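You operate a simulated robot arm through the tools that you are given. There is no shell and no other tool. Be economical: measure what you need, move in short steps, check, and stop when the job is done.

You run a simulated two-armed robot. Do the job below in one go: nothing can be reset, and whatever is moved stays where it is left.

TASK
Fetch the blue bag and set it on top of the blue cable coil. Put the green collar on the top of the high black table away on the lower shelf of the table rack. Fetch the grey filter pad and set it on the teal board. Take the green cup and put it on top of the black cable coil. Push the wide drawer shut. Take the small blue can and put it on the cream card on the service bench top. Press the yellow button two times. Put one of the brass weights from the service bench top on the white card there. Open the grey drawer of the power table, take the yellow fuse on the service bench top and put it away in the inside of the grey drawer of the power table and shut the drawer again. Put the battery that says "10 %" from the low table top on the power table top and the battery that says "50 %" on the steel bearing there. Put the red seal pin in the orange tub. Lift the plywood hatch open. The order is free. Set down upright: blue bag, green cup, brass weight, battery.

Only the result counts: the job must be done as asked and must still hold three seconds after the hand-in. Knocking over, shifting, dropping, spilling or breaking anything else fails it. Lids that push on must go on centred and level and be pressed home; caps that screw on are set level and turned clockwise until they are tight.

THE ROBOT
Two 6-joint arms with two-finger parallel grippers on one trunk, on a base that drives. Base frame: it is fixed to the floor where the robot stands at the start and does not move with it; the origin is under the middle of the robot, x ahead of it, y to its left, z up. Readings come in m, degrees, newtons and seconds.
The left shoulder is at the start at [0.05, 0.17, 1.11], the right one opposite. Each reaches about 1.092 m from its shoulder. Places, roughly: battery [0.25, -6.25, 0.75]; black cable coil (17x17x4 cm) [2.6, -5.1, 0.9]; blue bag (7x7x11 cm) [0.7, 0.2, 1]; blue cable coil (17x17x4 cm) [0.8, 0.4, 0.9]; brass weight [2.5, -6.25, 1]; cream card [2.75, -6.25, 1]; green collar (7x7x3 cm) [1, -0.8, 1.1]; green cup [2.5, -5.25, 1]; grey drawer of the power table [2.4, -7.4, 0.7]; grey filter pad (8x8x5 cm) [1.5, -2, 0.7]; inside of the grey drawer of the power table [2.5, -7.4, 0.7]; lower shelf of the table rack (13x42 cm) [-0.48, -4.02, 1.24]; orange tub (20x16x8 cm) [-1.6, -10.6, 0.9]; plywood hatch [-0.6, -8.4, 0.6]; power table top [2.5, -8.1, 0.8]; red seal pin (3x3x9 cm) [1, -10.7, 1]; small blue can (4x4x4 cm) [2.4, -5.8, 0.9]; steel bearing [0.25, -6.25, 0.75]; teal board (21x14x1 cm) [1.3, -0.9, 1.1]; white card [2.75, -5.75, 1]; wide drawer [2.2, -5.2, 0.8]; yellow button [2.4, -5.9, 0.9]; yellow fuse [2.75, -6.75, 1]. Payload 1.57 kg a hand.
The tool frame of a hand sits at the grasp point between the pads (the TCP): z along the fingers, y along the line on which they close. The tips reach 0.03 m beyond it. Largest opening 0.08 m; finger width 0.017, thickness 0.012; the body of the gripper, 0.04 by 0.082 m, starts 0.08 m behind the TCP.
Orientation is told as [roll, pitch, yaw] about the base's x, y, z axes, in that order, counted from this pose: with the fingers straight down and closing along the base's y, the tool's x points along the base's -x, its y along +y and its z along -z.

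THE INTERFACE
- The arms move only by the tool jog_arm. It takes "left_increments", "right_increments" or both (then of equal length, played together; a hand with none holds still); each is a list that holds one entry, the list of rows, each a list of 7 numbers: the closure in counts, from 0 (fully open) to 255 (shut), then the shift along the tool's x, y, z in units of 50 mm (1.0 is 50 mm), then the turn, a rotation vector about the tool's x, y, z in units of 4 degrees (1.0 is 4 degrees). In form: [[[claw, tx, ty, tz, wx, wy, wz], ...]]. A call has 1 to 12 rows; each row shifts and turns the commanded pose from where the row before left it, along the tool's axes as they then stand. A call with a number of a shift or a turn outside -1 to 1 is refused whole. A row lasts 0.2 s, in which the tool goes at most 0.05 m and 8.6 degrees; a call with a longer step from one row to the next is refused whole, and so is a gripper value outside its range. A pose out of reach is approached as far as the arm can. The call stops where the force on the tool passes 40 N (or 10 N more than at its start, if that is more) or the arm is blocked; 0.2 s more then pass. The fingers move at their own pace (about 0.072 m/s each) and stop on an object; they squeeze with about 27 N. The grip force told is the motor's: it shows also when the fingers shut on nothing. Time passes only in rows, and 0.2 s behind the last, so rows that do not move let the fingers close. It gives the time, the measured TCP pose, the force on the tool (base axes), the opening and the grip force at its end, in the units of the frame above (readings bear some noise), with the torque about the TCP (base axes, N m) and any sound that the robot's microphone picked up, and new pictures: "show" is both (left out), scene, wrist or none (wrist: the cameras of the hands that moved).
- Cameras (640 x 400 px; columns grow to the right, rows downward): "scene" is now at [0.0424, 0.0196, 1.6833]; the picture's right is [-0.03, -1.00, 0.00], its down [-0.68, 0.02, -0.73] and it looks along [0.73, -0.02, -0.68] (base axes); focal length 270 px, centre (320, 200). "left" rides on the left gripper at [0.072, 0.007, -0.122] in its tool frame; the picture's right is [-0.09, 1.00, 0.00], its down [-0.84, -0.08, -0.54] and it looks along [-0.54, -0.05, 0.84] (tool axes); focal length 238 px, centre (320, 200). "right" rides on the right gripper at [0.072, -0.007, -0.122] in its tool frame; the picture's right is [0.09, 1.00, 0.00], its down [-0.84, 0.08, -0.54] and it looks along [-0.54, 0.05, 0.84] (tool axes); focal length 238 px, centre (320, 200). There is no depth. A picture from a camera that has moved, and an enlarged one, comes with that camera's place and axes in the base frame and with its lens. The place of the scene camera against the robot may be out by one fixed shift of up to 0.025 m in any direction.
- move_column(by): slides the trunk up (or, below 0, down) by that many m; the arms and the scene camera ride with it, the base frame stays. It gives what a move gives, with no picture.
- steer(legs): drives the robot by 1 to 6 legs, each [ahead, left, turn to the left] in m, m and degrees, along the robot's own axes; the way and the turn of a leg run together, so that a leg with both is an arc; at most 1.5 m and 180 degrees a leg. The arms and the cameras ride along, it lands a little off, and it stops where it bumps. It gives what a move gives, and a new picture of the scene camera.
- head_to(pan, tilt): turns the head with the scene camera to pan (to the left, within 86 degrees either way) and tilt (down, from -29 to 69), counted from straight ahead of the robot. It gives what a move gives, and a new picture of the scene camera.
- zoom(camera, box): a new picture of the part [left, top, right, bottom] of that camera's present view, enlarged. The clock stands still meanwhile.
- sign_off(): hands the job in; it is judged then, once.

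Work in short steps. Places have to be worked out from the pictures, the camera data and where the tool is seen: move nearer, look again, correct. Check each grasp and each placing, and mend what went wrong. You have 577 turns and 360 pictures in all, those below and enlarged ones among them. Open the grippers and draw the arms clear of the work before you hand the job in, unless the task says otherwise; then end with one line.

The tools are called after "Call:" by a JSON object that holds its "fn" and its "kwargs". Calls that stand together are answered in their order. jog_arm: Moves the arms, as the interface text tells. Its arguments: {"type":"object","properties":{"left_increments":{"type":"array","items":{"type":"array","items":{"type":"array","items":{"type":"number"}}}},"right_increments":{"type":"array","items":{"type":"array","items":{"type":"array","items":{"type":"number"}}}},"show":{"type":"string","enum":["both","scene","wrist","none"]}},"required":[]} The other tools are called the same way: move_column (by) slides the trunk up or down; steer (legs) drives the base; head_to (pan, tilt) turns the head that bears the scene camera; zoom (camera, box) takes an enlarged picture of a part of a camera's view; sign_off () hands the job in.

At the start:

```text
time_s: 0.0
left_tcp_pos: [0.7214, 0.3129, 1.0004]
left_tcp_rot: [-0.2, -0.1, 0.1]
left_contact_force: [-0.4, 0.6, 0.1]
left_ft_torque: [0.03, -0.01, 0.01]
left_gripper_width: 0.0803
left_finger_force: 0.0
right_tcp_pos: [0.5283, -0.3268, 0.9989]
right_tcp_rot: [0.0, -0.1, -0.1]
right_contact_force: [0.4, 0.0, 0.4]
right_ft_torque: [-0.03, 0.01, 0.02]
right_gripper_width: 0.08
right_finger_force: 0.1
trunk travel left (down, up): [-0.725, 0.245]
robot x, y, heading: [-0.0002, -0.003, -0.3]
head pan, tilt: [-1.8, 42.8]
```

scene: 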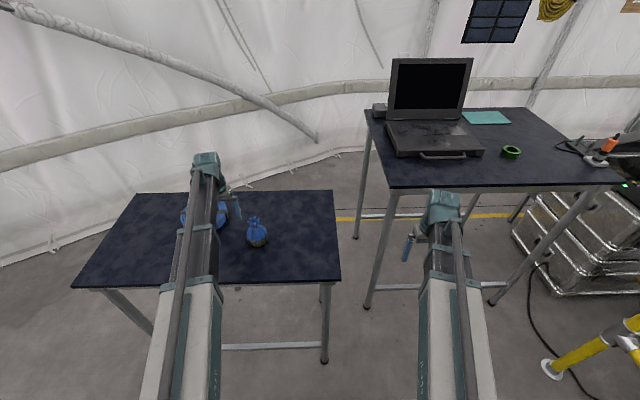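
right: 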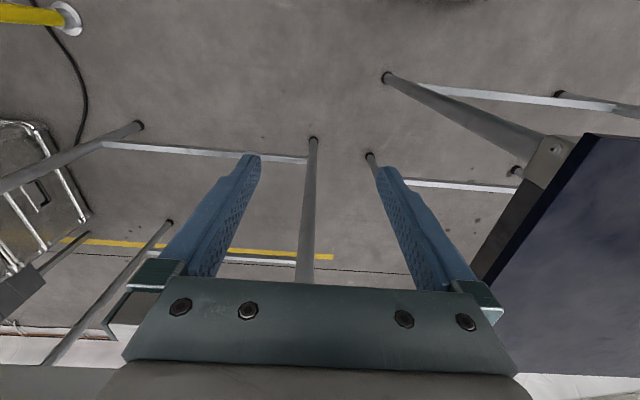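
left: 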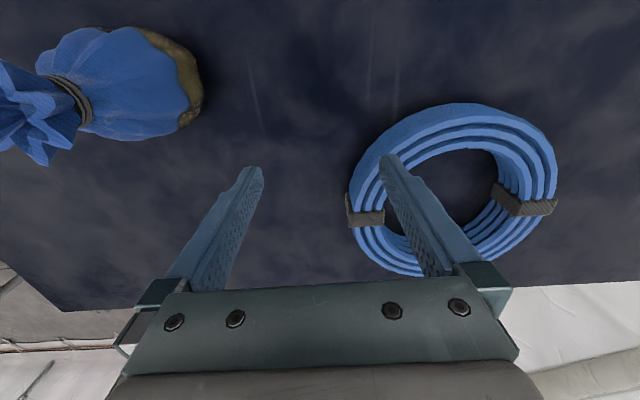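

The left wrist view shows the bag upright near [0.66, 0.20], with the coil near [0.77, 0.43]. I raise the left hand and move it over the bag.

Call:
{"fn": "jog_arm", "kwargs": {"left_increments": [[[0, 0, 0, -0.8, 0, 0, 0], [0, 0, 0, -0.8, 0, 0, 0], [0, 0, 0, -0.8, 0, 0, 0], [0, 0.4, -0.77, 0, 0, 0, 0], [0, 0.4, -0.77, 0, 0, 0, 0], [0, 0.4, -0.77, 0, 0, 0, 0], [0, 0, 0, 0, 0, 0, 0]]], "show": "wrist"}}

```text
time_s: 1.6
left_tcp_pos: [0.6608, 0.2004, 0.9994]
left_tcp_rot: [-0.2, 0.0, 0.0]
left_contact_force: [-0.1, 0.1, -0.8]
left_ft_torque: [-0.03, -0.01, -0.04]
left_gripper_width: 0.0798
left_finger_force: 0.0
left hand out of reach, approached as far as the arm can: row 1, 2, 3
right_tcp_pos: [0.5279, -0.3275, 0.9993]
right_tcp_rot: [0.0, 0.0, 0.0]
right_contact_force: [0.1, -0.4, -0.8]
right_ft_torque: [0.01, 0.01, 0.03]
right_gripper_width: 0.0802
right_finger_force: 0.1
trunk travel left (down, up): [-0.725, 0.245]
robot x, y, heading: [0.0003, -0.0008, 0.1]
head pan, tilt: [-1.8, 42.8]
camera left: at [0.5878, 0.2074, 1.1209], right [0.09, 1.0, 0.0], down [0.84, -0.08, 0.54], along [0.54, -0.05, -0.84], focal length 238 px, centre (320, 200)
```

left: 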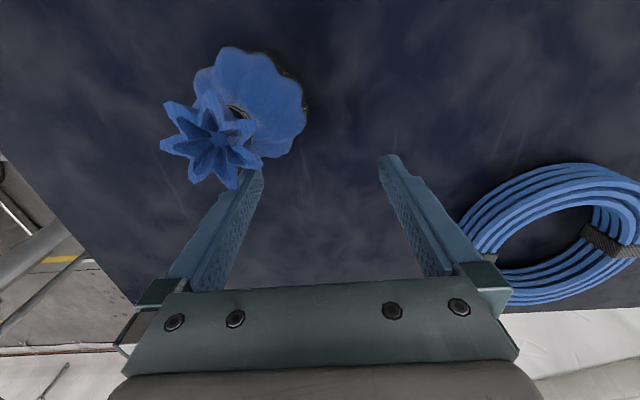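

The hand couldn't rise, and its finger may have nudged the bag, which still stands. I raise the trunk instead to clear the bag.

Call:
{"fn": "move_column", "kwargs": {"by": 0.12}}

Call:
{"fn": "jog_arm", "kwargs": {"left_increments": [[[0, 0.4, -0.4, 0, 0, 0, 0], [0, 0.4, -0.6, 0, 0, 0, 0], [0, 0, 0, 0, 0, 0, 0]]]}}

```text
time_s: 3.1
left_tcp_pos: [0.6612, 0.2011, 1.1196]
left_tcp_rot: [-0.1, -0.1, 0.0]
left_contact_force: [-0.4, 0.4, 0.2]
left_ft_torque: [-0.06, -0.01, -0.02]
left_gripper_width: 0.0801
left_finger_force: 0.1
right_tcp_pos: [0.5283, -0.3261, 1.1194]
right_tcp_rot: [0.0, 0.0, 0.0]
right_contact_force: [-0.1, -0.1, -0.7]
right_ft_torque: [-0.01, 0.01, 0.0]
right_gripper_width: 0.0801
right_finger_force: 0.2
trunk travel left (down, up): [-0.845, 0.125]
robot x, y, heading: [-0.0032, -0.0014, -0.1]
head pan, tilt: [-1.8, 42.8]
```

```text
time_s: 3.9
left_tcp_pos: [0.6237, 0.1491, 1.1196]
left_tcp_rot: [-0.2, -0.1, 0.0]
left_contact_force: [0.0, 0.6, -0.6]
left_ft_torque: [0.0, 0.02, 0.01]
left_gripper_width: 0.08
left_finger_force: 0.1
right_tcp_pos: [0.5287, -0.3265, 1.1205]
right_tcp_rot: [0.0, 0.1, 0.1]
right_contact_force: [1.1, 0.7, 0.2]
right_ft_torque: [0.01, 0.0, 0.0]
right_gripper_width: 0.0799
right_finger_force: 0.0
trunk travel left (down, up): [-0.845, 0.125]
robot x, y, heading: [0.0002, -0.0033, 0.1]
head pan, tilt: [-1.8, 42.8]
camera scene: at [0.0425, 0.0198, 1.8033], right [-0.03, -1.0, 0.0], down [-0.68, 0.02, -0.73], along [0.73, -0.02, -0.68], focal length 270 px, centre (320, 200)
camera left: at [0.5499, 0.1565, 1.2408], right [0.09, 1.0, 0.0], down [0.84, -0.08, 0.54], along [0.54, -0.05, -0.84], focal length 238 px, centre (320, 200)
```

scene: 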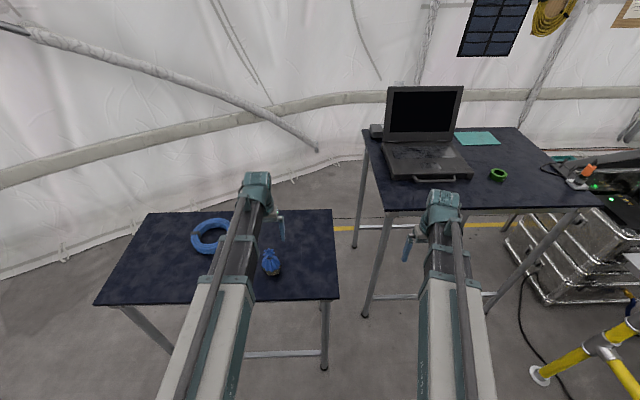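
left: 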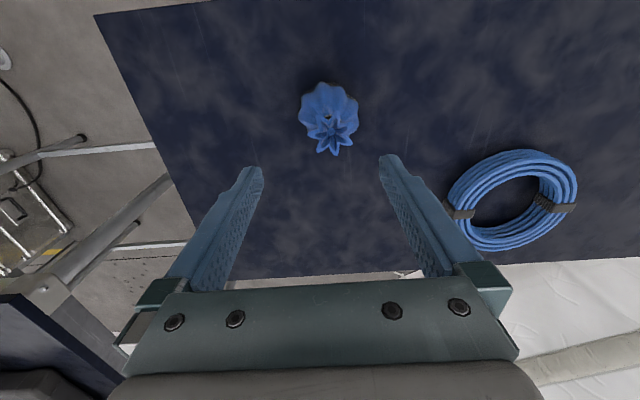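

The bag is now triangulated at about [0.612, 0.160]. I centre over it, descend to just above the neck and look.

Call:
{"fn": "jog_arm", "kwargs": {"left_increments": [[[0, 0.24, 0.22, 0, 0, 0, 0], [0, 0, 0, 0.9, 0, 0, 0], [0, 0, 0, 0.9, 0, 0, 0], [0, 0, 0, 0, 0, 0, 0]]], "show": "wrist"}}

```text
time_s: 4.9
left_tcp_pos: [0.6091, 0.1623, 1.1197]
left_tcp_rot: [-0.1, -0.2, 0.0]
left_contact_force: [-0.8, -0.6, 0.7]
left_ft_torque: [0.04, -0.03, -0.01]
left_gripper_width: 0.08
left_finger_force: 0.1
left hand out of reach, approached as far as the arm can: row 2, 3
right_tcp_pos: [0.5283, -0.3256, 1.12]
right_tcp_rot: [0.1, 0.0, -0.1]
right_contact_force: [0.3, -1.1, 1.0]
right_ft_torque: [0.0, -0.02, 0.01]
right_gripper_width: 0.0801
right_finger_force: 0.1
trunk travel left (down, up): [-0.845, 0.125]
robot x, y, heading: [0.0018, -0.002, 0.4]
head pan, tilt: [-1.8, 42.8]
camera left: at [0.5366, 0.1688, 1.2408], right [0.09, 1.0, 0.0], down [0.84, -0.08, 0.54], along [0.54, -0.05, -0.84], focal length 238 px, centre (320, 200)
```

left: 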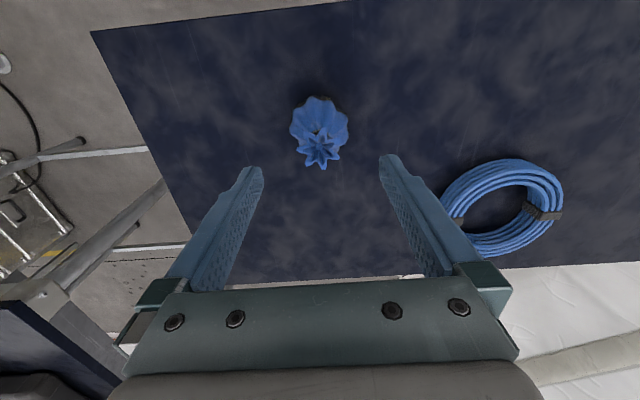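

Vertical moves were refused as out of reach both times. I test a small vertical move.

Call:
{"fn": "jog_arm", "kwargs": {"left_increments": [[[0, 0, 0, 0.3, 0, 0, 0], [0, 0, 0, 0, 0, 0, 0]]], "right_increments": [[[0, 0, 0, 0.6, 0, 0, 0], [0, 0, 0, 0, 0, 0, 0]]], "show": "none"}}

```text
time_s: 5.5
left_tcp_pos: [0.6085, 0.1623, 1.1198]
left_tcp_rot: [0.0, -0.1, 0.0]
left_contact_force: [-0.5, 0.7, -0.2]
left_ft_torque: [0.02, -0.01, 0.02]
left_gripper_width: 0.08
left_finger_force: 0.1
left hand out of reach, approached as far as the arm can: row 1
right_tcp_pos: [0.5301, -0.3265, 1.1207]
right_tcp_rot: [0.0, 0.1, 0.0]
right_contact_force: [1.0, -0.8, -0.1]
right_ft_torque: [-0.04, 0.0, -0.03]
right_gripper_width: 0.0802
right_finger_force: 0.1
right hand out of reach, approached as far as the arm can: row 1
trunk travel left (down, up): [-0.845, 0.125]
robot x, y, heading: [-0.0031, 0.0001, -0.1]
head pan, tilt: [-1.8, 42.8]
```

The arms move only horizontally, so the trunk has to do all height changes. I nudge x slightly and lower the trunk.

Call:
{"fn": "jog_arm", "kwargs": {"left_increments": [[[0, -0.1, 0, 0, 0, 0, 0]]], "show": "none"}}

Call:
{"fn": "move_column", "kwargs": {"by": -0.09}}

Call:
{"fn": "jog_arm", "kwargs": {"left_increments": [[[0, 0, 0, 0, 0, 0, 0]]], "show": "wrist"}}

```text
time_s: 5.9
left_tcp_pos: [0.614, 0.1615, 1.1195]
left_tcp_rot: [-0.2, -0.2, 0.0]
left_contact_force: [-0.7, 0.3, -0.7]
left_ft_torque: [-0.04, -0.01, -0.01]
left_gripper_width: 0.0798
left_finger_force: 0.1
right_tcp_pos: [0.5293, -0.326, 1.1187]
right_tcp_rot: [0.1, 0.1, 0.0]
right_contact_force: [-0.5, 0.3, 1.1]
right_ft_torque: [0.02, -0.04, -0.02]
right_gripper_width: 0.0799
right_finger_force: 0.1
trunk travel left (down, up): [-0.845, 0.125]
robot x, y, heading: [0.0035, 0.0003, -0.1]
head pan, tilt: [-1.8, 42.8]
```

```text
time_s: 7.2
left_tcp_pos: [0.6138, 0.1622, 1.0302]
left_tcp_rot: [-0.2, -0.1, 0.0]
left_contact_force: [0.5, 0.2, 0.5]
left_ft_torque: [-0.04, 0.01, 0.0]
left_gripper_width: 0.0798
left_finger_force: 0.0
right_tcp_pos: [0.528, -0.3262, 1.03]
right_tcp_rot: [0.1, 0.1, 0.1]
right_contact_force: [0.8, -0.5, 0.3]
right_ft_torque: [0.02, -0.02, 0.0]
right_gripper_width: 0.0803
right_finger_force: 0.0
trunk travel left (down, up): [-0.755, 0.215]
robot x, y, heading: [-0.0022, 0.0016, -0.1]
head pan, tilt: [-1.8, 42.8]
```

```text
time_s: 7.5
left_tcp_pos: [0.6154, 0.1623, 1.0294]
left_tcp_rot: [-0.2, -0.2, 0.1]
left_contact_force: [-0.4, -0.4, 0.4]
left_ft_torque: [0.01, -0.01, -0.03]
left_gripper_width: 0.0801
left_finger_force: 0.1
right_tcp_pos: [0.5272, -0.3264, 1.0306]
right_tcp_rot: [0.0, 0.0, 0.0]
right_contact_force: [0.0, 0.0, -0.9]
right_ft_torque: [-0.01, 0.01, -0.02]
right_gripper_width: 0.0801
right_finger_force: 0.1
trunk travel left (down, up): [-0.755, 0.215]
robot x, y, heading: [0.0007, -0.0013, 0.3]
head pan, tilt: [-1.8, 42.8]
camera left: at [0.5412, 0.1691, 1.1509], right [0.09, 1.0, 0.0], down [0.84, -0.08, 0.54], along [0.54, -0.05, -0.84], focal length 238 px, centre (320, 200)
```

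left: 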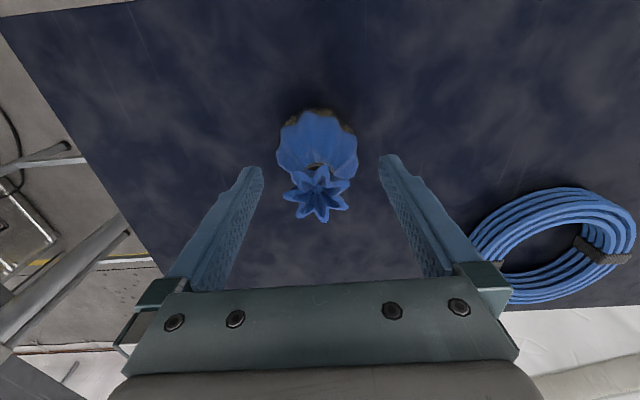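

The bag is centred between the fingers. I lower 0.045 so the pads are at the neck, then grip.

Call:
{"fn": "move_column", "kwargs": {"by": -0.045}}

Call:
{"fn": "jog_arm", "kwargs": {"left_increments": [[[255, 0, 0, 0, 0, 0, 0], [255, 0, 0, 0, 0, 0, 0], [255, 0, 0, 0, 0, 0, 0], [255, 0, 0, 0, 0, 0, 0], [255, 0, 0, 0, 0, 0, 0]]], "show": "wrist"}}

```text
time_s: 8.4
left_tcp_pos: [0.6133, 0.1616, 0.9847]
left_tcp_rot: [-0.3, -0.1, -0.1]
left_contact_force: [-0.4, -1.4, 0.3]
left_ft_torque: [0.0, 0.0, -0.03]
left_gripper_width: 0.0798
left_finger_force: 0.1
right_tcp_pos: [0.5288, -0.3255, 0.985]
right_tcp_rot: [0.0, 0.0, 0.0]
right_contact_force: [0.6, 0.4, 1.3]
right_ft_torque: [-0.02, 0.0, -0.02]
right_gripper_width: 0.0801
right_finger_force: 0.1
trunk travel left (down, up): [-0.71, 0.26]
robot x, y, heading: [0.0015, 0.0004, -0.2]
head pan, tilt: [-1.8, 42.8]
```

```text
time_s: 9.6
left_tcp_pos: [0.6139, 0.1625, 0.9847]
left_tcp_rot: [-0.1, -0.1, 0.0]
left_contact_force: [0.7, -2.1, 1.5]
left_ft_torque: [-0.09, -0.03, 0.03]
left_gripper_width: 0.0664
left_finger_force: 27.2
right_tcp_pos: [0.5281, -0.3269, 0.9845]
right_tcp_rot: [-0.1, 0.0, 0.1]
right_contact_force: [-0.4, 0.0, 0.8]
right_ft_torque: [0.02, 0.0, 0.01]
right_gripper_width: 0.08
right_finger_force: 0.1
trunk travel left (down, up): [-0.71, 0.26]
robot x, y, heading: [0.0035, -0.0019, 0.1]
head pan, tilt: [-1.8, 42.8]
camera left: at [0.5413, 0.1689, 1.1059], right [0.09, 1.0, 0.0], down [0.84, -0.08, 0.54], along [0.54, -0.05, -0.84], focal length 238 px, centre (320, 200)
```

left: 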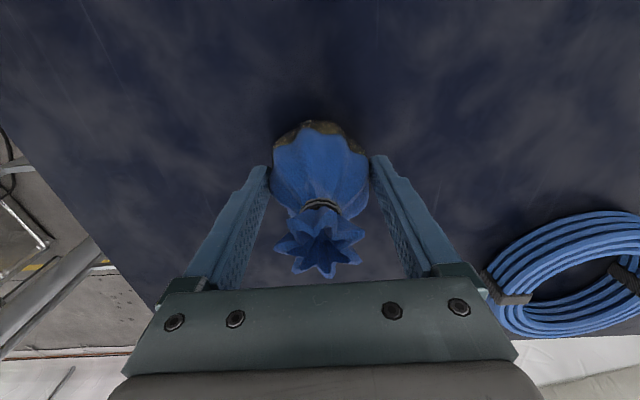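

Only the tips hold the body. I open, lower 2 cm more for a firmer grip, and close again.

Call:
{"fn": "jog_arm", "kwargs": {"left_increments": [[[0, 0, 0, 0, 0, 0, 0], [0, 0, 0, 0, 0, 0, 0]]], "show": "none"}}

Call:
{"fn": "move_column", "kwargs": {"by": -0.018}}

Call:
{"fn": "jog_arm", "kwargs": {"left_increments": [[[255, 0, 0, 0, 0, 0, 0], [255, 0, 0, 0, 0, 0, 0], [255, 0, 0, 0, 0, 0, 0]]], "show": "none"}}

Call:
{"fn": "move_column", "kwargs": {"by": 0.1}}

Call:
{"fn": "jog_arm", "kwargs": {"left_increments": [[[255, 0, 0, 0, 0, 0, 0]]]}}

```text
time_s: 10.2
left_tcp_pos: [0.6138, 0.1619, 0.985]
left_tcp_rot: [-0.1, -0.1, -0.1]
left_contact_force: [0.5, 0.1, -0.3]
left_ft_torque: [0.02, 0.01, 0.01]
left_gripper_width: 0.08
left_finger_force: 0.0
right_tcp_pos: [0.5277, -0.3262, 0.9839]
right_tcp_rot: [0.0, 0.1, 0.0]
right_contact_force: [0.2, 0.1, 0.0]
right_ft_torque: [0.02, -0.03, -0.02]
right_gripper_width: 0.0798
right_finger_force: 0.1
trunk travel left (down, up): [-0.71, 0.26]
robot x, y, heading: [0.0007, -0.0007, -0.0]
head pan, tilt: [-1.8, 42.8]
```

```text
time_s: 10.9
left_tcp_pos: [0.6146, 0.1624, 0.9673]
left_tcp_rot: [-0.3, -0.2, 0.1]
left_contact_force: [0.5, -0.2, 0.3]
left_ft_torque: [-0.01, -0.02, 0.01]
left_gripper_width: 0.0797
left_finger_force: 0.0
right_tcp_pos: [0.5281, -0.3256, 0.9669]
right_tcp_rot: [0.0, 0.0, 0.0]
right_contact_force: [0.1, 0.1, 0.7]
right_ft_torque: [-0.01, 0.01, -0.03]
right_gripper_width: 0.08
right_finger_force: 0.2
trunk travel left (down, up): [-0.692, 0.278]
robot x, y, heading: [-0.0024, 0.0029, 0.1]
head pan, tilt: [-1.8, 42.8]
```

```text
time_s: 11.7
left_tcp_pos: [0.6137, 0.1613, 0.9668]
left_tcp_rot: [-0.2, -0.1, -0.1]
left_contact_force: [-0.8, -0.5, 0.0]
left_ft_torque: [-0.1, -0.01, 0.05]
left_gripper_width: 0.0673
left_finger_force: 27.3
right_tcp_pos: [0.5285, -0.3262, 0.9667]
right_tcp_rot: [-0.1, 0.1, -0.1]
right_contact_force: [-0.1, 0.0, -0.8]
right_ft_torque: [-0.01, 0.02, -0.02]
right_gripper_width: 0.0802
right_finger_force: 0.0
trunk travel left (down, up): [-0.692, 0.278]
robot x, y, heading: [0.0036, -0.0001, -0.2]
head pan, tilt: [-1.8, 42.8]
```

```text
time_s: 13.0
left_tcp_pos: [0.6157, 0.1624, 1.0665]
left_tcp_rot: [-0.2, -0.2, 0.0]
left_contact_force: [0.0, -0.2, -4.7]
left_ft_torque: [0.0, 0.04, -0.02]
left_gripper_width: 0.0674
left_finger_force: 27.4
right_tcp_pos: [0.5289, -0.3256, 1.0665]
right_tcp_rot: [0.0, -0.1, 0.1]
right_contact_force: [0.2, -0.6, 0.7]
right_ft_torque: [-0.01, 0.02, 0.01]
right_gripper_width: 0.08
right_finger_force: 0.0
trunk travel left (down, up): [-0.792, 0.178]
robot x, y, heading: [-0.0014, 0.0026, -0.1]
head pan, tilt: [-1.8, 42.8]
```

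```text
time_s: 13.4
left_tcp_pos: [0.6145, 0.1616, 1.0678]
left_tcp_rot: [-0.2, -0.1, 0.0]
left_contact_force: [0.8, 0.3, -3.7]
left_ft_torque: [-0.01, 0.04, -0.02]
left_gripper_width: 0.0674
left_finger_force: 27.0
right_tcp_pos: [0.528, -0.3267, 1.0671]
right_tcp_rot: [0.1, 0.0, 0.1]
right_contact_force: [0.0, 0.3, -0.2]
right_ft_torque: [-0.02, 0.05, 0.01]
right_gripper_width: 0.0801
right_finger_force: 0.1
trunk travel left (down, up): [-0.792, 0.178]
robot x, y, heading: [-0.0038, 0.0017, 0.2]
head pan, tilt: [-1.8, 42.8]
camera scene: at [0.0428, 0.0196, 1.7503], right [-0.03, -1.0, 0.0], down [-0.68, 0.02, -0.73], along [0.73, -0.02, -0.68], focal length 270 px, centre (320, 200)
camera left: at [0.5416, 0.1692, 1.1876], right [0.09, 1.0, 0.0], down [0.84, -0.08, 0.54], along [0.54, -0.05, -0.84], focal length 238 px, centre (320, 200)
```

scene: 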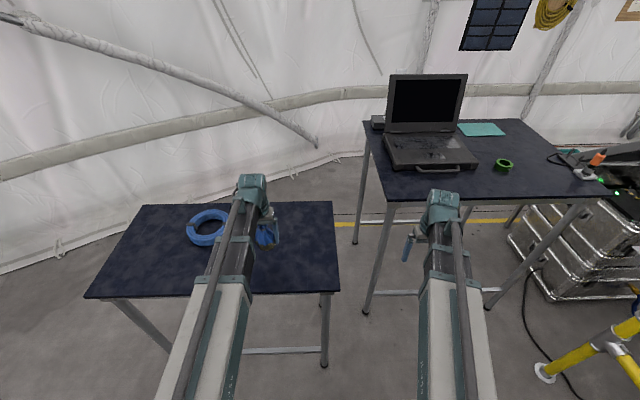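
left: 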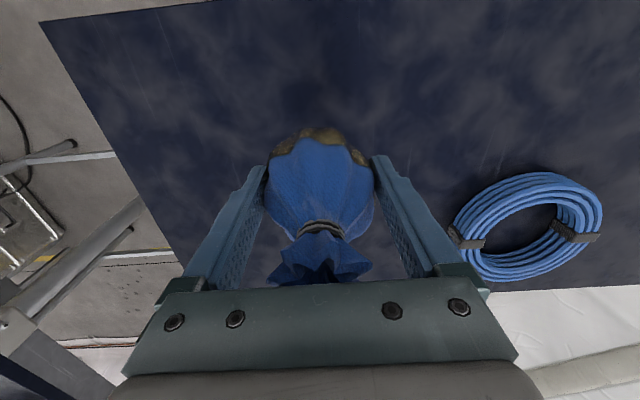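

The bag is held. I carry it over the coil centre at about [0.765, 0.427] at this height and look.

Call:
{"fn": "jog_arm", "kwargs": {"left_increments": [[[255, -0.43, 0.757, 0, 0, 0, 0], [255, -0.43, 0.757, 0, 0, 0, 0], [255, -0.43, 0.757, 0, 0, 0, 0], [255, -0.43, 0.757, 0, 0, 0, 0], [255, -0.43, 0.757, 0, 0, 0, 0], [255, -0.43, 0.757, 0, 0, 0, 0], [255, -0.43, 0.757, 0, 0, 0, 0], [255, 0, 0, 0, 0, 0, 0]]]}}

```text
time_s: 15.2
left_tcp_pos: [0.7671, 0.4284, 1.068]
left_tcp_rot: [-0.2, -0.2, 0.0]
left_contact_force: [0.0, 0.9, -4.7]
left_ft_torque: [-0.04, 0.0, 0.01]
left_gripper_width: 0.0677
left_finger_force: 26.9
left hand out of reach, approached as far as the arm can: row 5
right_tcp_pos: [0.5281, -0.3258, 1.0677]
right_tcp_rot: [0.0, -0.1, 0.0]
right_contact_force: [-0.6, 0.2, -0.2]
right_ft_torque: [0.01, 0.01, 0.0]
right_gripper_width: 0.0797
right_finger_force: 0.1
trunk travel left (down, up): [-0.792, 0.178]
robot x, y, heading: [-0.0021, -0.0018, -0.1]
head pan, tilt: [-1.8, 42.8]
camera scene: at [0.0425, 0.0194, 1.7503], right [-0.03, -1.0, 0.0], down [-0.68, 0.02, -0.73], along [0.73, -0.02, -0.68], focal length 270 px, centre (320, 200)
camera left: at [0.6936, 0.436, 1.1878], right [0.09, 1.0, 0.0], down [0.84, -0.08, 0.54], along [0.54, -0.05, -0.84], focal length 238 px, centre (320, 200)
```

scene: 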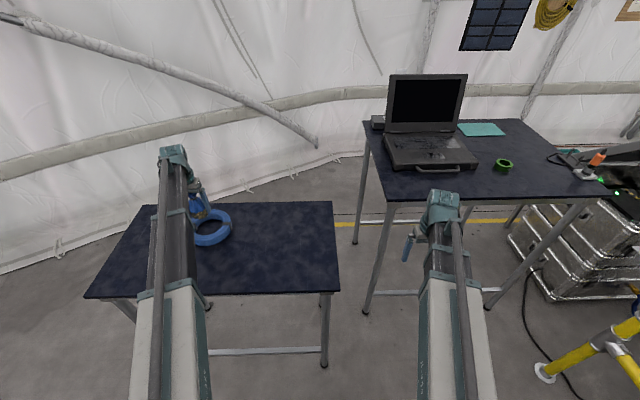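
left: 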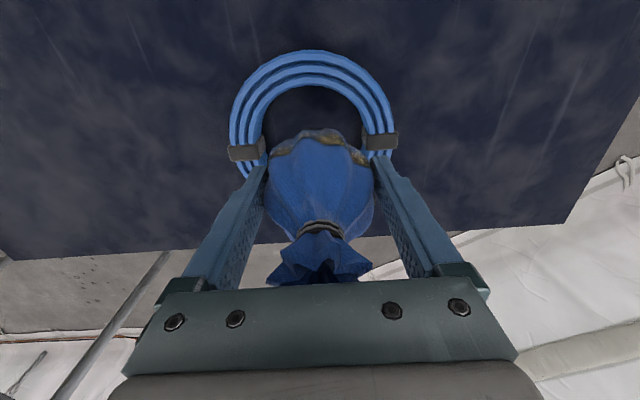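

Coil centre refined to about [0.78, 0.42]. I shift there and lower towards its top.

Call:
{"fn": "jog_arm", "kwargs": {"left_increments": [[[255, -0.26, -0.16, 0, 0, 0, 0], [255, 0, 0, 0, 0, 0, 0]]], "show": "none"}}

Call:
{"fn": "move_column", "kwargs": {"by": -0.05}}

Call:
{"fn": "jog_arm", "kwargs": {"left_increments": [[[255, 0, 0, 0, 0, 0, 0]]], "show": "wrist"}}

```text
time_s: 15.8
left_tcp_pos: [0.779, 0.4219, 1.0667]
left_tcp_rot: [-0.1, -0.1, -0.1]
left_contact_force: [-0.1, 0.0, -3.8]
left_ft_torque: [-0.02, 0.0, 0.03]
left_gripper_width: 0.0676
left_finger_force: 27.1
right_tcp_pos: [0.5293, -0.3265, 1.0672]
right_tcp_rot: [0.1, 0.0, -0.1]
right_contact_force: [-0.4, -0.2, 0.0]
right_ft_torque: [-0.03, 0.01, 0.03]
right_gripper_width: 0.0802
right_finger_force: 0.1
trunk travel left (down, up): [-0.792, 0.178]
robot x, y, heading: [-0.0004, 0.0001, 0.1]
head pan, tilt: [-1.8, 42.8]
```

```text
time_s: 16.7
left_tcp_pos: [0.7799, 0.4222, 1.0169]
left_tcp_rot: [-0.2, -0.2, 0.0]
left_contact_force: [-0.4, 0.2, -4.4]
left_ft_torque: [0.0, 0.02, 0.03]
left_gripper_width: 0.0674
left_finger_force: 26.9
right_tcp_pos: [0.5288, -0.3257, 1.0158]
right_tcp_rot: [0.0, 0.1, -0.1]
right_contact_force: [-0.6, 1.1, 0.2]
right_ft_torque: [-0.02, 0.01, 0.01]
right_gripper_width: 0.0801
right_finger_force: 0.2
trunk travel left (down, up): [-0.742, 0.228]
robot x, y, heading: [0.0011, -0.0008, 0.1]
head pan, tilt: [-1.8, 42.8]
```

```text
time_s: 17.1
left_tcp_pos: [0.78, 0.4223, 1.0166]
left_tcp_rot: [-0.2, -0.1, 0.0]
left_contact_force: [-0.3, 0.6, -4.3]
left_ft_torque: [-0.01, 0.04, 0.03]
left_gripper_width: 0.0674
left_finger_force: 26.9
right_tcp_pos: [0.5283, -0.3264, 1.0168]
right_tcp_rot: [0.0, 0.0, 0.0]
right_contact_force: [-0.1, 0.1, -0.9]
right_ft_torque: [-0.03, 0.03, 0.0]
right_gripper_width: 0.0801
right_finger_force: 0.0
trunk travel left (down, up): [-0.742, 0.228]
robot x, y, heading: [-0.0035, 0.0025, 0.3]
head pan, tilt: [-1.8, 42.8]
camera left: at [0.707, 0.4284, 1.1376], right [0.09, 1.0, 0.0], down [0.84, -0.08, 0.54], along [0.54, -0.05, -0.84], focal length 238 px, centre (320, 200)
```

left: 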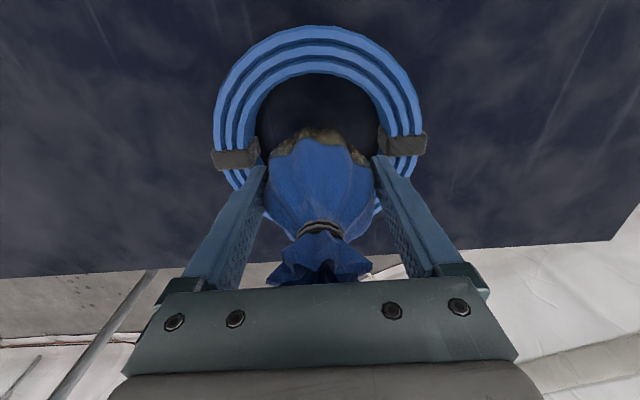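

It is centred over the ring. I lower slowly and watch for contact at coil-top height.

Call:
{"fn": "move_column", "kwargs": {"by": -0.012}}

Call:
{"fn": "move_column", "kwargs": {"by": -0.006}}

```text
time_s: 17.7
left_tcp_pos: [0.7806, 0.4212, 1.0051]
left_tcp_rot: [-0.2, -0.1, 0.0]
left_contact_force: [0.2, -1.1, -4.0]
left_ft_torque: [0.0, 0.02, 0.01]
left_gripper_width: 0.0673
left_finger_force: 27.1
right_tcp_pos: [0.5285, -0.3258, 1.0049]
right_tcp_rot: [0.0, 0.0, 0.0]
right_contact_force: [0.0, -0.1, -0.4]
right_ft_torque: [0.0, 0.02, -0.03]
right_gripper_width: 0.08
right_finger_force: 0.1
trunk travel left (down, up): [-0.73, 0.24]
robot x, y, heading: [0.0017, -0.0013, 0.2]
head pan, tilt: [-1.8, 42.8]
```

```text
time_s: 18.3
left_tcp_pos: [0.7789, 0.4203, 1.0016]
left_tcp_rot: [-0.1, -0.2, 0.0]
left_contact_force: [5.1, 2.4, 29.3]
left_ft_torque: [0.05, -0.29, 0.31]
left_gripper_width: 0.067
left_finger_force: 27.2
right_tcp_pos: [0.5273, -0.3271, 0.9993]
right_tcp_rot: [0.0, -0.1, 0.0]
right_contact_force: [0.5, -1.0, -0.2]
right_ft_torque: [0.05, 0.0, 0.01]
right_gripper_width: 0.0802
right_finger_force: 0.2
trunk travel left (down, up): [-0.724, 0.246]
robot x, y, heading: [0.0017, 0.0022, 0.0]
head pan, tilt: [-1.8, 42.8]
```

Contact came at coil-top height, so the bag rests on the coil. I release, raise the trunk and check.

Call:
{"fn": "move_column", "kwargs": {"by": 0.002}}

Call:
{"fn": "jog_arm", "kwargs": {"left_increments": [[[0, 0, 0, 0, 0, 0, 0], [0, 0, 0, 0, 0, 0, 0], [0, 0, 0, 0, 0, 0, 0]]], "show": "none"}}

Call:
{"fn": "move_column", "kwargs": {"by": 0.13}}

Call:
{"fn": "jog_arm", "kwargs": {"left_increments": [[[0, 0, 0, 0, 0, 0, 0]]]}}

```text
time_s: 18.8
left_tcp_pos: [0.7784, 0.42, 1.0009]
left_tcp_rot: [-0.1, -0.1, 0.0]
left_contact_force: [-1.8, 1.7, 6.3]
left_ft_torque: [0.13, -0.24, 0.06]
left_gripper_width: 0.0668
left_finger_force: 27.6
right_tcp_pos: [0.5279, -0.3265, 1.0007]
right_tcp_rot: [-0.1, -0.1, -0.1]
right_contact_force: [-0.8, -1.2, 0.0]
right_ft_torque: [0.02, -0.01, 0.03]
right_gripper_width: 0.0801
right_finger_force: 0.1
trunk travel left (down, up): [-0.726, 0.244]
robot x, y, heading: [-0.0014, 0.0001, 0.3]
head pan, tilt: [-1.8, 42.8]
```

```text
time_s: 19.6
left_tcp_pos: [0.7793, 0.4206, 1.0004]
left_tcp_rot: [-0.2, -0.2, 0.0]
left_contact_force: [0.1, -0.2, -0.5]
left_ft_torque: [-0.02, 0.0, -0.01]
left_gripper_width: 0.0801
left_finger_force: 0.0
right_tcp_pos: [0.5287, -0.326, 1.0013]
right_tcp_rot: [0.0, 0.0, 0.0]
right_contact_force: [-0.3, 0.8, 0.2]
right_ft_torque: [0.02, 0.0, 0.03]
right_gripper_width: 0.08
right_finger_force: 0.0
trunk travel left (down, up): [-0.726, 0.244]
robot x, y, heading: [0.0013, -0.0001, -0.1]
head pan, tilt: [-1.8, 42.8]
```

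```text
time_s: 21.2
left_tcp_pos: [0.779, 0.4209, 1.1308]
left_tcp_rot: [-0.2, 0.0, 0.0]
left_contact_force: [-0.3, -0.1, 0.0]
left_ft_torque: [-0.01, 0.04, -0.02]
left_gripper_width: 0.08
left_finger_force: 0.1
right_tcp_pos: [0.5282, -0.3262, 1.1318]
right_tcp_rot: [0.0, 0.0, 0.0]
right_contact_force: [0.9, -0.6, -0.3]
right_ft_torque: [-0.01, 0.02, 0.02]
right_gripper_width: 0.0801
right_finger_force: 0.2
trunk travel left (down, up): [-0.856, 0.114]
robot x, y, heading: [-0.0042, 0.0055, 0.2]
head pan, tilt: [-1.8, 42.8]
```

```text
time_s: 21.6
left_tcp_pos: [0.7793, 0.4207, 1.1304]
left_tcp_rot: [-0.2, -0.1, 0.0]
left_contact_force: [-0.4, 0.2, 0.4]
left_ft_torque: [-0.04, 0.0, -0.02]
left_gripper_width: 0.0801
left_finger_force: 0.1
right_tcp_pos: [0.5281, -0.3259, 1.1306]
right_tcp_rot: [0.0, 0.0, -0.1]
right_contact_force: [1.1, 0.7, -0.7]
right_ft_torque: [-0.01, 0.01, -0.01]
right_gripper_width: 0.08
right_finger_force: 0.0
trunk travel left (down, up): [-0.856, 0.114]
robot x, y, heading: [-0.0003, -0.0019, -0.0]
head pan, tilt: [-1.8, 42.8]
camera scene: at [0.0424, 0.0196, 1.8143], right [-0.03, -1.0, 0.0], down [-0.68, 0.02, -0.73], along [0.73, -0.02, -0.68], focal length 270 px, centre (320, 200)
camera left: at [0.7068, 0.4282, 1.2518], right [0.09, 1.0, 0.0], down [0.84, -0.08, 0.54], along [0.54, -0.05, -0.84], focal length 238 px, centre (320, 200)
```

scene: 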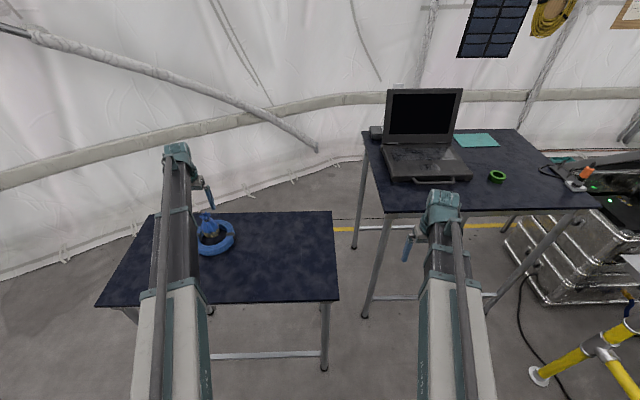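
left: 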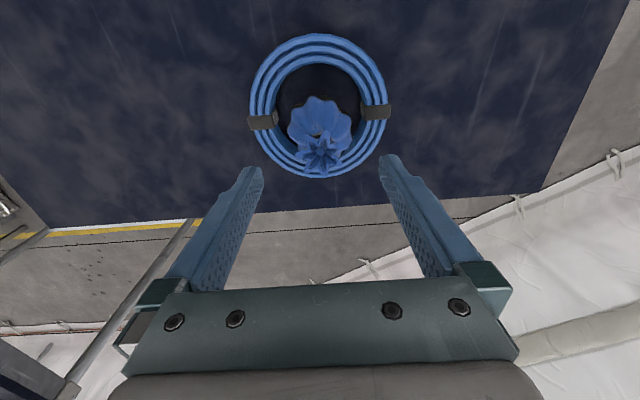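

The bag stands on the coil. I zoom in to be sure it is seated and not tilted.

Call:
{"fn": "zoom", "kwargs": {"camera": "left", "box": [220, 20, 420, 200]}}

Call:
{"fn": "zoom", "kwargs": {"camera": "scene", "box": [160, 180, 280, 280]}}

```text
2.22 times, centred on (320, 110) of left
camera zoom: at [0.7068, 0.4282, 1.2518], right [0.09, 1.0, 0.0], down [0.84, -0.08, 0.54], along [0.54, -0.05, -0.84], focal length 530 px, centre (320, 400)
```

zoom: 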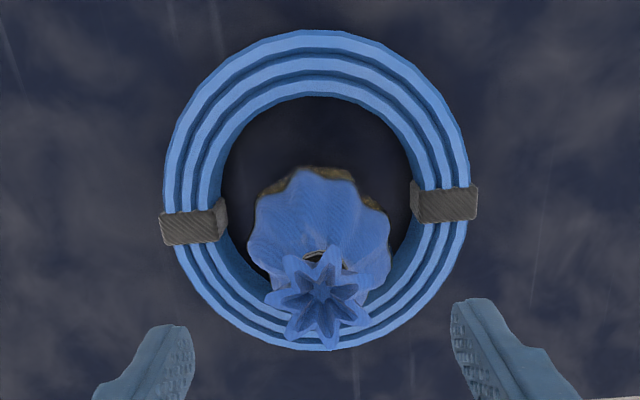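

```text
4.00 times, centred on (220, 230) of scene
camera zoom: at [0.0424, 0.0196, 1.8143], right [-0.03, -1.0, 0.0], down [-0.68, 0.02, -0.73], along [0.73, -0.02, -0.68], focal length 1078 px, centre (720, 80)
```

zoom: 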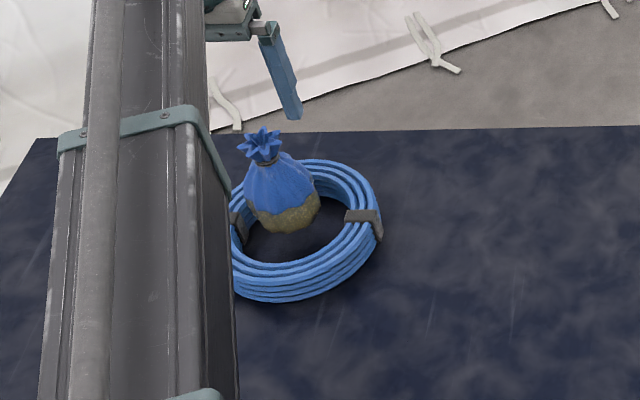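

The bag is level with the coil top. Next I retract the left arm, raise the trunk and look right to map the surroundings.

Call:
{"fn": "jog_arm", "kwargs": {"left_increments": [[[0, 0.9, 0, 0, 0, 0, 0], [0, 0.9, 0, 0, 0, 0, 0], [0, 0.9, 0, 0, 0, 0, 0], [0, 0.9, -0.2, 0, 0, 0, 0], [0, 0.9, -0.3, 0, 0, 0, 0], [0, 0.9, -0.3, 0, 0, 0, 0], [0, 0.9, -0.3, 0, 0, 0, 0], [0, 0, 0, 0, 0, 0, 0]]], "show": "none"}}

Call:
{"fn": "move_column", "kwargs": {"by": 0.1}}

Call:
{"fn": "head_to", "kwargs": {"pan": -45, "tilt": 35}}

```text
time_s: 23.4
left_tcp_pos: [0.4636, 0.3655, 1.1303]
left_tcp_rot: [-0.2, -0.1, 0.0]
left_contact_force: [-0.8, 0.8, -0.1]
left_ft_torque: [-0.01, -0.02, 0.01]
left_gripper_width: 0.0799
left_finger_force: 0.0
right_tcp_pos: [0.5298, -0.3253, 1.1299]
right_tcp_rot: [0.1, 0.0, 0.0]
right_contact_force: [-0.4, 0.2, 0.0]
right_ft_torque: [0.02, 0.0, 0.02]
right_gripper_width: 0.08
right_finger_force: 0.1
trunk travel left (down, up): [-0.856, 0.114]
robot x, y, heading: [0.0002, -0.0007, 0.1]
head pan, tilt: [-1.8, 42.8]
```

```text
time_s: 24.7
left_tcp_pos: [0.4643, 0.3656, 1.2309]
left_tcp_rot: [-0.1, -0.1, 0.0]
left_contact_force: [-1.0, -0.3, -0.4]
left_ft_torque: [0.01, 0.01, 0.04]
left_gripper_width: 0.0802
left_finger_force: 0.0
right_tcp_pos: [0.5286, -0.3263, 1.2319]
right_tcp_rot: [0.0, 0.0, 0.0]
right_contact_force: [0.4, -0.4, 0.4]
right_ft_torque: [0.01, -0.01, 0.0]
right_gripper_width: 0.0801
right_finger_force: 0.2
trunk travel left (down, up): [-0.956, 0.014]
robot x, y, heading: [0.0027, 0.0013, 0.4]
head pan, tilt: [-1.8, 42.8]
```

```text
time_s: 25.8
left_tcp_pos: [0.4635, 0.3648, 1.23]
left_tcp_rot: [-0.1, -0.1, 0.0]
left_contact_force: [0.3, -0.4, 0.0]
left_ft_torque: [0.01, 0.03, -0.01]
left_gripper_width: 0.0802
left_finger_force: 0.1
right_tcp_pos: [0.5287, -0.3268, 1.2302]
right_tcp_rot: [0.0, 0.0, 0.0]
right_contact_force: [0.2, -0.2, 0.1]
right_ft_torque: [0.03, -0.01, 0.04]
right_gripper_width: 0.0802
right_finger_force: 0.1
trunk travel left (down, up): [-0.956, 0.014]
robot x, y, heading: [-0.0007, 0.0037, 0.0]
head pan, tilt: [-45.0, 35.0]
camera scene: at [0.0216, -0.0401, 1.9259], right [-0.71, -0.71, 0.0], down [-0.41, 0.41, -0.82], along [0.58, -0.58, -0.57], focal length 270 px, centre (320, 200)
```

scene: 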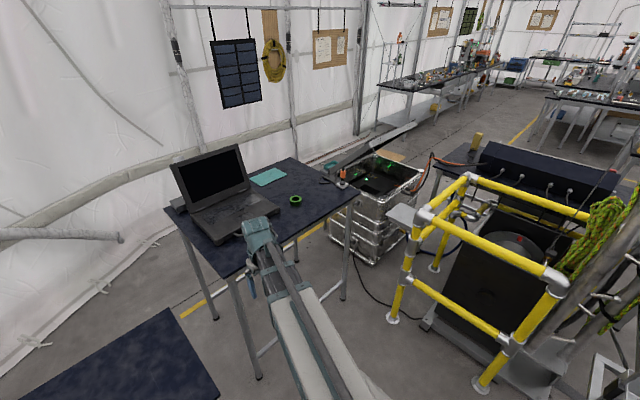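

I zoom onto the silver case area for the filter pad and to plan the way.

Call:
{"fn": "zoom", "kwargs": {"camera": "scene", "box": [240, 120, 460, 260]}}

Call:
{"fn": "zoom", "kwargs": {"camera": "scene", "box": [360, 20, 640, 195]}}

Call:
{"fn": "head_to", "kwargs": {"pan": -86, "tilt": 25}}

```text
2.86 times, centred on (350, 190) of scene
camera zoom: at [0.0216, -0.0401, 1.9259], right [-0.71, -0.71, 0.0], down [-0.41, 0.41, -0.82], along [0.58, -0.58, -0.57], focal length 770 px, centre (234, 229)
```

zoom: 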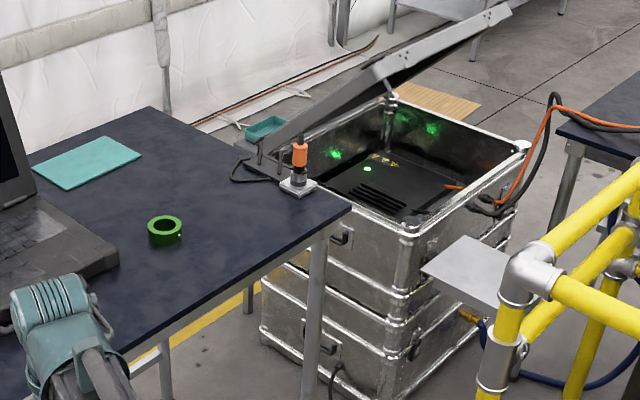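

```text
2.29 times, centred on (500, 108) of scene
camera zoom: at [0.0216, -0.0401, 1.9259], right [-0.71, -0.71, 0.0], down [-0.41, 0.41, -0.82], along [0.58, -0.58, -0.57], focal length 616 px, centre (-91, 411)
```

zoom: 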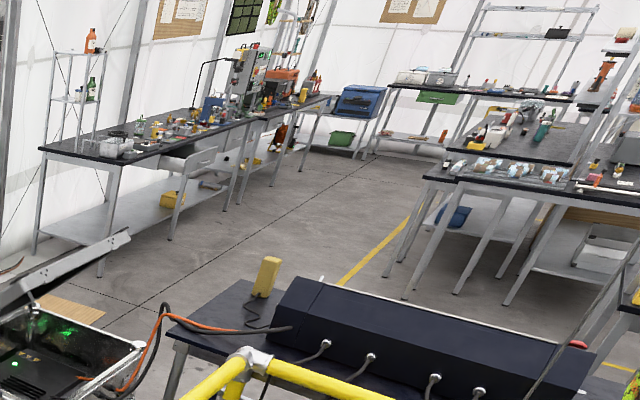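

```text
time_s: 26.9
left_tcp_pos: [0.4636, 0.3655, 1.2313]
left_tcp_rot: [-0.3, -0.2, 0.0]
left_contact_force: [0.7, 0.3, 0.2]
left_ft_torque: [-0.03, -0.04, -0.03]
left_gripper_width: 0.0797
left_finger_force: 0.1
right_tcp_pos: [0.5275, -0.3261, 1.2309]
right_tcp_rot: [0.0, 0.0, 0.0]
right_contact_force: [-0.2, 0.2, -0.2]
right_ft_torque: [0.0, 0.01, 0.04]
right_gripper_width: 0.0802
right_finger_force: 0.0
trunk travel left (down, up): [-0.956, 0.014]
robot x, y, heading: [-0.0017, -0.0004, -0.0]
head pan, tilt: [-85.9, 25.0]
camera scene: at [-0.0341, -0.0698, 1.9417], right [-1.0, -0.07, 0.0], down [-0.03, 0.42, -0.91], along [0.06, -0.9, -0.42], focal length 270 px, centre (320, 200)
```

scene: 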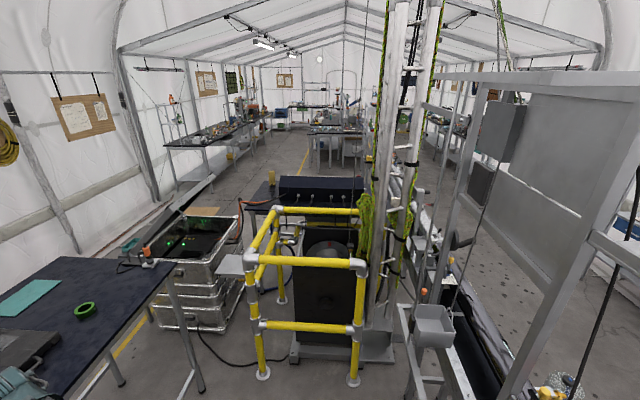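

The corridor is partly blocked. I turn the robot in place to the right to see the other side and find a way through.

Call:
{"fn": "steer", "kwargs": {"legs": [[0, 0, -70]]}}

Call:
{"fn": "head_to", "kwargs": {"pan": -50, "tilt": 25}}

```text
time_s: 30.3
left_tcp_pos: [0.5038, -0.307, 1.23]
left_tcp_rot: [-0.1, -0.1, -69.6]
left_contact_force: [-0.5, -0.9, -0.5]
left_ft_torque: [0.0, -0.01, 0.03]
left_gripper_width: 0.08
left_finger_force: 0.0
right_tcp_pos: [-0.1209, -0.6088, 1.2316]
right_tcp_rot: [0.1, 0.0, -69.5]
right_contact_force: [-0.4, 0.0, 0.2]
right_ft_torque: [0.0, 0.0, -0.01]
right_gripper_width: 0.0799
right_finger_force: 0.1
trunk travel left (down, up): [-0.956, 0.014]
robot x, y, heading: [-0.0017, -0.0018, -69.5]
head pan, tilt: [-85.9, 25.0]
camera scene: at [-0.0988, 0.0212, 1.9417], right [-0.41, 0.91, 0.0], down [0.38, 0.18, -0.91], along [-0.82, -0.38, -0.42], focal length 270 px, centre (320, 200)
```

scene: 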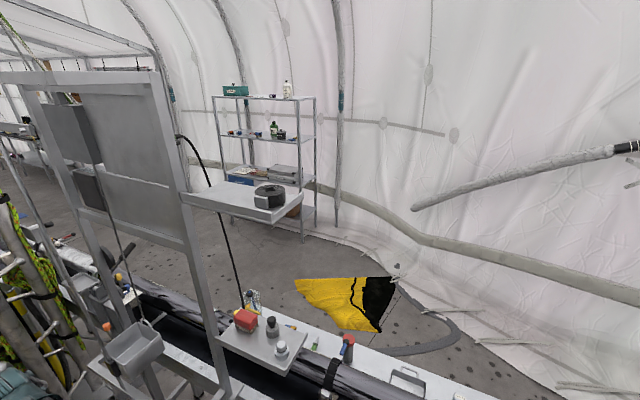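

```text
time_s: 31.3
left_tcp_pos: [0.5042, -0.3071, 1.2306]
left_tcp_rot: [-0.2, -0.2, -69.5]
left_contact_force: [0.1, 0.4, 0.5]
left_ft_torque: [-0.01, 0.01, 0.03]
left_gripper_width: 0.0799
left_finger_force: 0.1
right_tcp_pos: [-0.1212, -0.6094, 1.2306]
right_tcp_rot: [-0.1, 0.1, -69.5]
right_contact_force: [0.1, 0.1, 0.0]
right_ft_torque: [-0.01, 0.0, -0.02]
right_gripper_width: 0.0802
right_finger_force: 0.1
trunk travel left (down, up): [-0.956, 0.014]
robot x, y, heading: [0.0006, -0.0009, -70.0]
head pan, tilt: [-50.0, 25.0]
camera scene: at [-0.0602, -0.0206, 1.9417], right [-0.87, 0.49, 0.0], down [0.21, 0.37, -0.91], along [-0.45, -0.79, -0.42], focal length 270 px, centre (320, 200)
```

scene: 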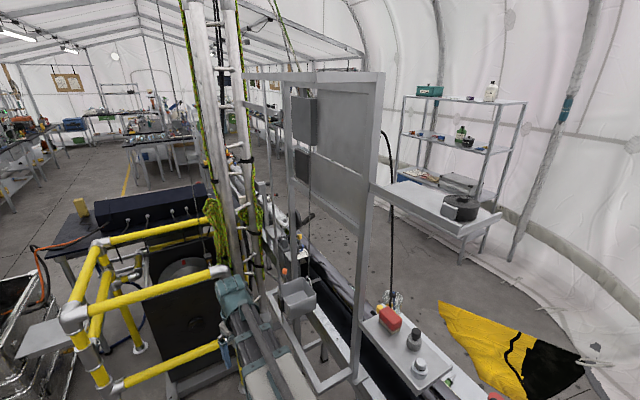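

I look left at the gap between the tables, the silver case and the tent wall.

Call:
{"fn": "head_to", "kwargs": {"pan": 20, "tilt": 35}}

Call:
{"fn": "head_to", "kwargs": {"pan": 70, "tilt": 35}}

```text
time_s: 32.7
left_tcp_pos: [0.5037, -0.3062, 1.2311]
left_tcp_rot: [-0.1, -0.1, -69.6]
left_contact_force: [0.9, -0.1, -1.0]
left_ft_torque: [0.03, 0.0, 0.0]
left_gripper_width: 0.0799
left_finger_force: 0.0
right_tcp_pos: [-0.1205, -0.61, 1.2303]
right_tcp_rot: [0.0, 0.0, -69.5]
right_contact_force: [0.1, 0.0, 0.1]
right_ft_torque: [-0.03, 0.0, 0.02]
right_gripper_width: 0.0801
right_finger_force: 0.1
trunk travel left (down, up): [-0.956, 0.014]
robot x, y, heading: [-0.0007, -0.0008, -69.5]
head pan, tilt: [20.0, 35.0]
camera scene: at [0.0423, -0.0076, 1.9259], right [-0.76, -0.65, 0.0], down [-0.37, 0.44, -0.82], along [0.53, -0.62, -0.57], focal length 270 px, centre (320, 200)
```

scene: 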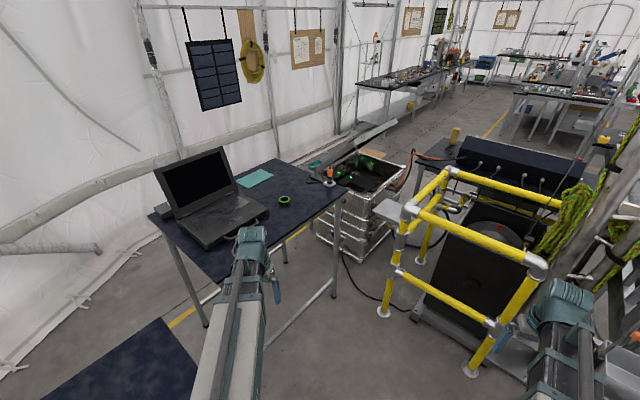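

```text
time_s: 33.9
left_tcp_pos: [0.5041, -0.306, 1.2315]
left_tcp_rot: [-0.2, -0.2, -69.6]
left_contact_force: [0.5, 0.1, -0.4]
left_ft_torque: [0.0, 0.0, -0.04]
left_gripper_width: 0.0799
left_finger_force: 0.1
right_tcp_pos: [-0.1211, -0.61, 1.2316]
right_tcp_rot: [0.0, 0.1, -69.6]
right_contact_force: [0.6, -0.4, -0.9]
right_ft_torque: [0.01, 0.02, 0.0]
right_gripper_width: 0.0799
right_finger_force: 0.1
trunk travel left (down, up): [-0.956, 0.014]
robot x, y, heading: [-0.002, -0.0011, -69.6]
head pan, tilt: [70.0, 35.0]
camera scene: at [0.0733, 0.0601, 1.9259], right [0.01, -1.0, 0.0], down [-0.57, 0.0, -0.82], along [0.82, 0.01, -0.57], focal length 270 px, centre (320, 200)
```

scene: 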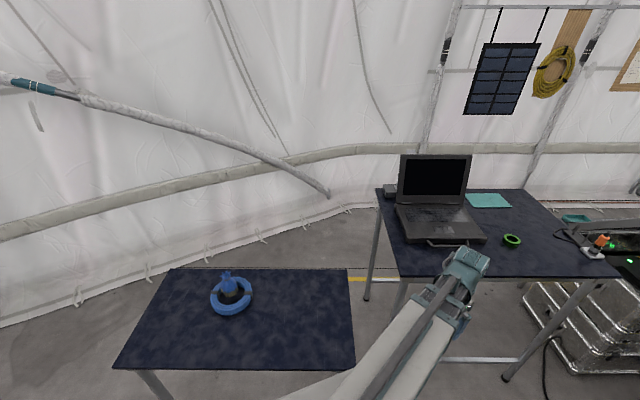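

The way round is behind the tables: wall base near x≈2.7, high table at x 0.77–1.45. Before that I test the right wrist's tilt freedom in clear space, to learn how TCP height couples to tilt.

Call:
{"fn": "jog_arm", "kwargs": {"right_increments": [[[0, -0.28, 0, 0, 0, -1, 0], [0, -0.28, 0, 0, 0, -1, 0], [0, -0.28, 0, 0, 0, -1, 0], [0, -0.28, 0, 0, 0, -1, 0], [0, -0.28, 0, 0, 0, -1, 0], [0, -0.28, 0, 0, 0, -1, 0], [0, 0, 0, 0, 0, 0, 0]]], "show": "none"}}

```text
time_s: 35.5
left_tcp_pos: [0.5035, -0.306, 1.2319]
left_tcp_rot: [-0.2, -0.1, -69.6]
left_contact_force: [0.0, 0.9, 0.3]
left_ft_torque: [0.0, 0.0, -0.03]
left_gripper_width: 0.0801
left_finger_force: 0.1
right_tcp_pos: [-0.0939, -0.6855, 1.2496]
right_tcp_rot: [0.0, -24.0, -69.6]
right_contact_force: [0.4, -0.9, 0.4]
right_ft_torque: [0.0, 0.01, -0.03]
right_gripper_width: 0.0799
right_finger_force: 0.0
right hand out of reach, approached as far as the arm can: row 4
trunk travel left (down, up): [-0.956, 0.014]
robot x, y, heading: [0.0009, -0.0005, -69.4]
head pan, tilt: [70.0, 35.0]
```

Tilting works with the wrist about 0.2 m behind the TCP. I test whether height can now change while the tilt is kept.

Call:
{"fn": "jog_arm", "kwargs": {"right_increments": [[[0, 0, 0, -0.4, 0, 0, 0], [0, 0, 0, -0.4, 0, 0, 0], [0, 0, 0, 0, 0, 0, 0]]], "show": "none"}}

Call:
{"fn": "jog_arm", "kwargs": {"right_increments": [[[0, 0, 0, 0, 1, 0, 0], [0, 0, 0, 0, 1, 0, 0], [0, 0, 0, 0, 1, 0, 0], [0, 0, 0, 0, 0, 0, 0]]], "show": "none"}}

```text
time_s: 36.3
left_tcp_pos: [0.5029, -0.3068, 1.2304]
left_tcp_rot: [-0.2, -0.1, -69.5]
left_contact_force: [-0.4, -0.2, 0.1]
left_ft_torque: [-0.03, 0.03, 0.0]
left_gripper_width: 0.08
left_finger_force: 0.0
right_tcp_pos: [-0.0953, -0.6735, 1.2501]
right_tcp_rot: [0.0, -24.1, -69.5]
right_contact_force: [0.0, -0.7, 0.6]
right_ft_torque: [-0.01, -0.03, 0.02]
right_gripper_width: 0.0799
right_finger_force: 0.1
right hand out of reach, approached as far as the arm can: row 1, 2
trunk travel left (down, up): [-0.956, 0.014]
robot x, y, heading: [0.0006, -0.0006, -69.3]
head pan, tilt: [70.0, 35.0]
```

```text
time_s: 37.3
left_tcp_pos: [0.5035, -0.3075, 1.231]
left_tcp_rot: [-0.1, -0.1, -69.6]
left_contact_force: [1.0, 0.2, 0.2]
left_ft_torque: [0.01, 0.0, 0.04]
left_gripper_width: 0.0796
left_finger_force: 0.0
right_tcp_pos: [-0.0957, -0.6749, 1.254]
right_tcp_rot: [-12.2, -24.0, -69.4]
right_contact_force: [-0.4, 0.3, -0.8]
right_ft_torque: [0.04, -0.03, -0.04]
right_gripper_width: 0.0798
right_finger_force: 0.0
right hand out of reach, approached as far as the arm can: row 3
trunk travel left (down, up): [-0.956, 0.014]
robot x, y, heading: [-0.0024, 0.0038, -69.3]
head pan, tilt: [70.0, 35.0]
```

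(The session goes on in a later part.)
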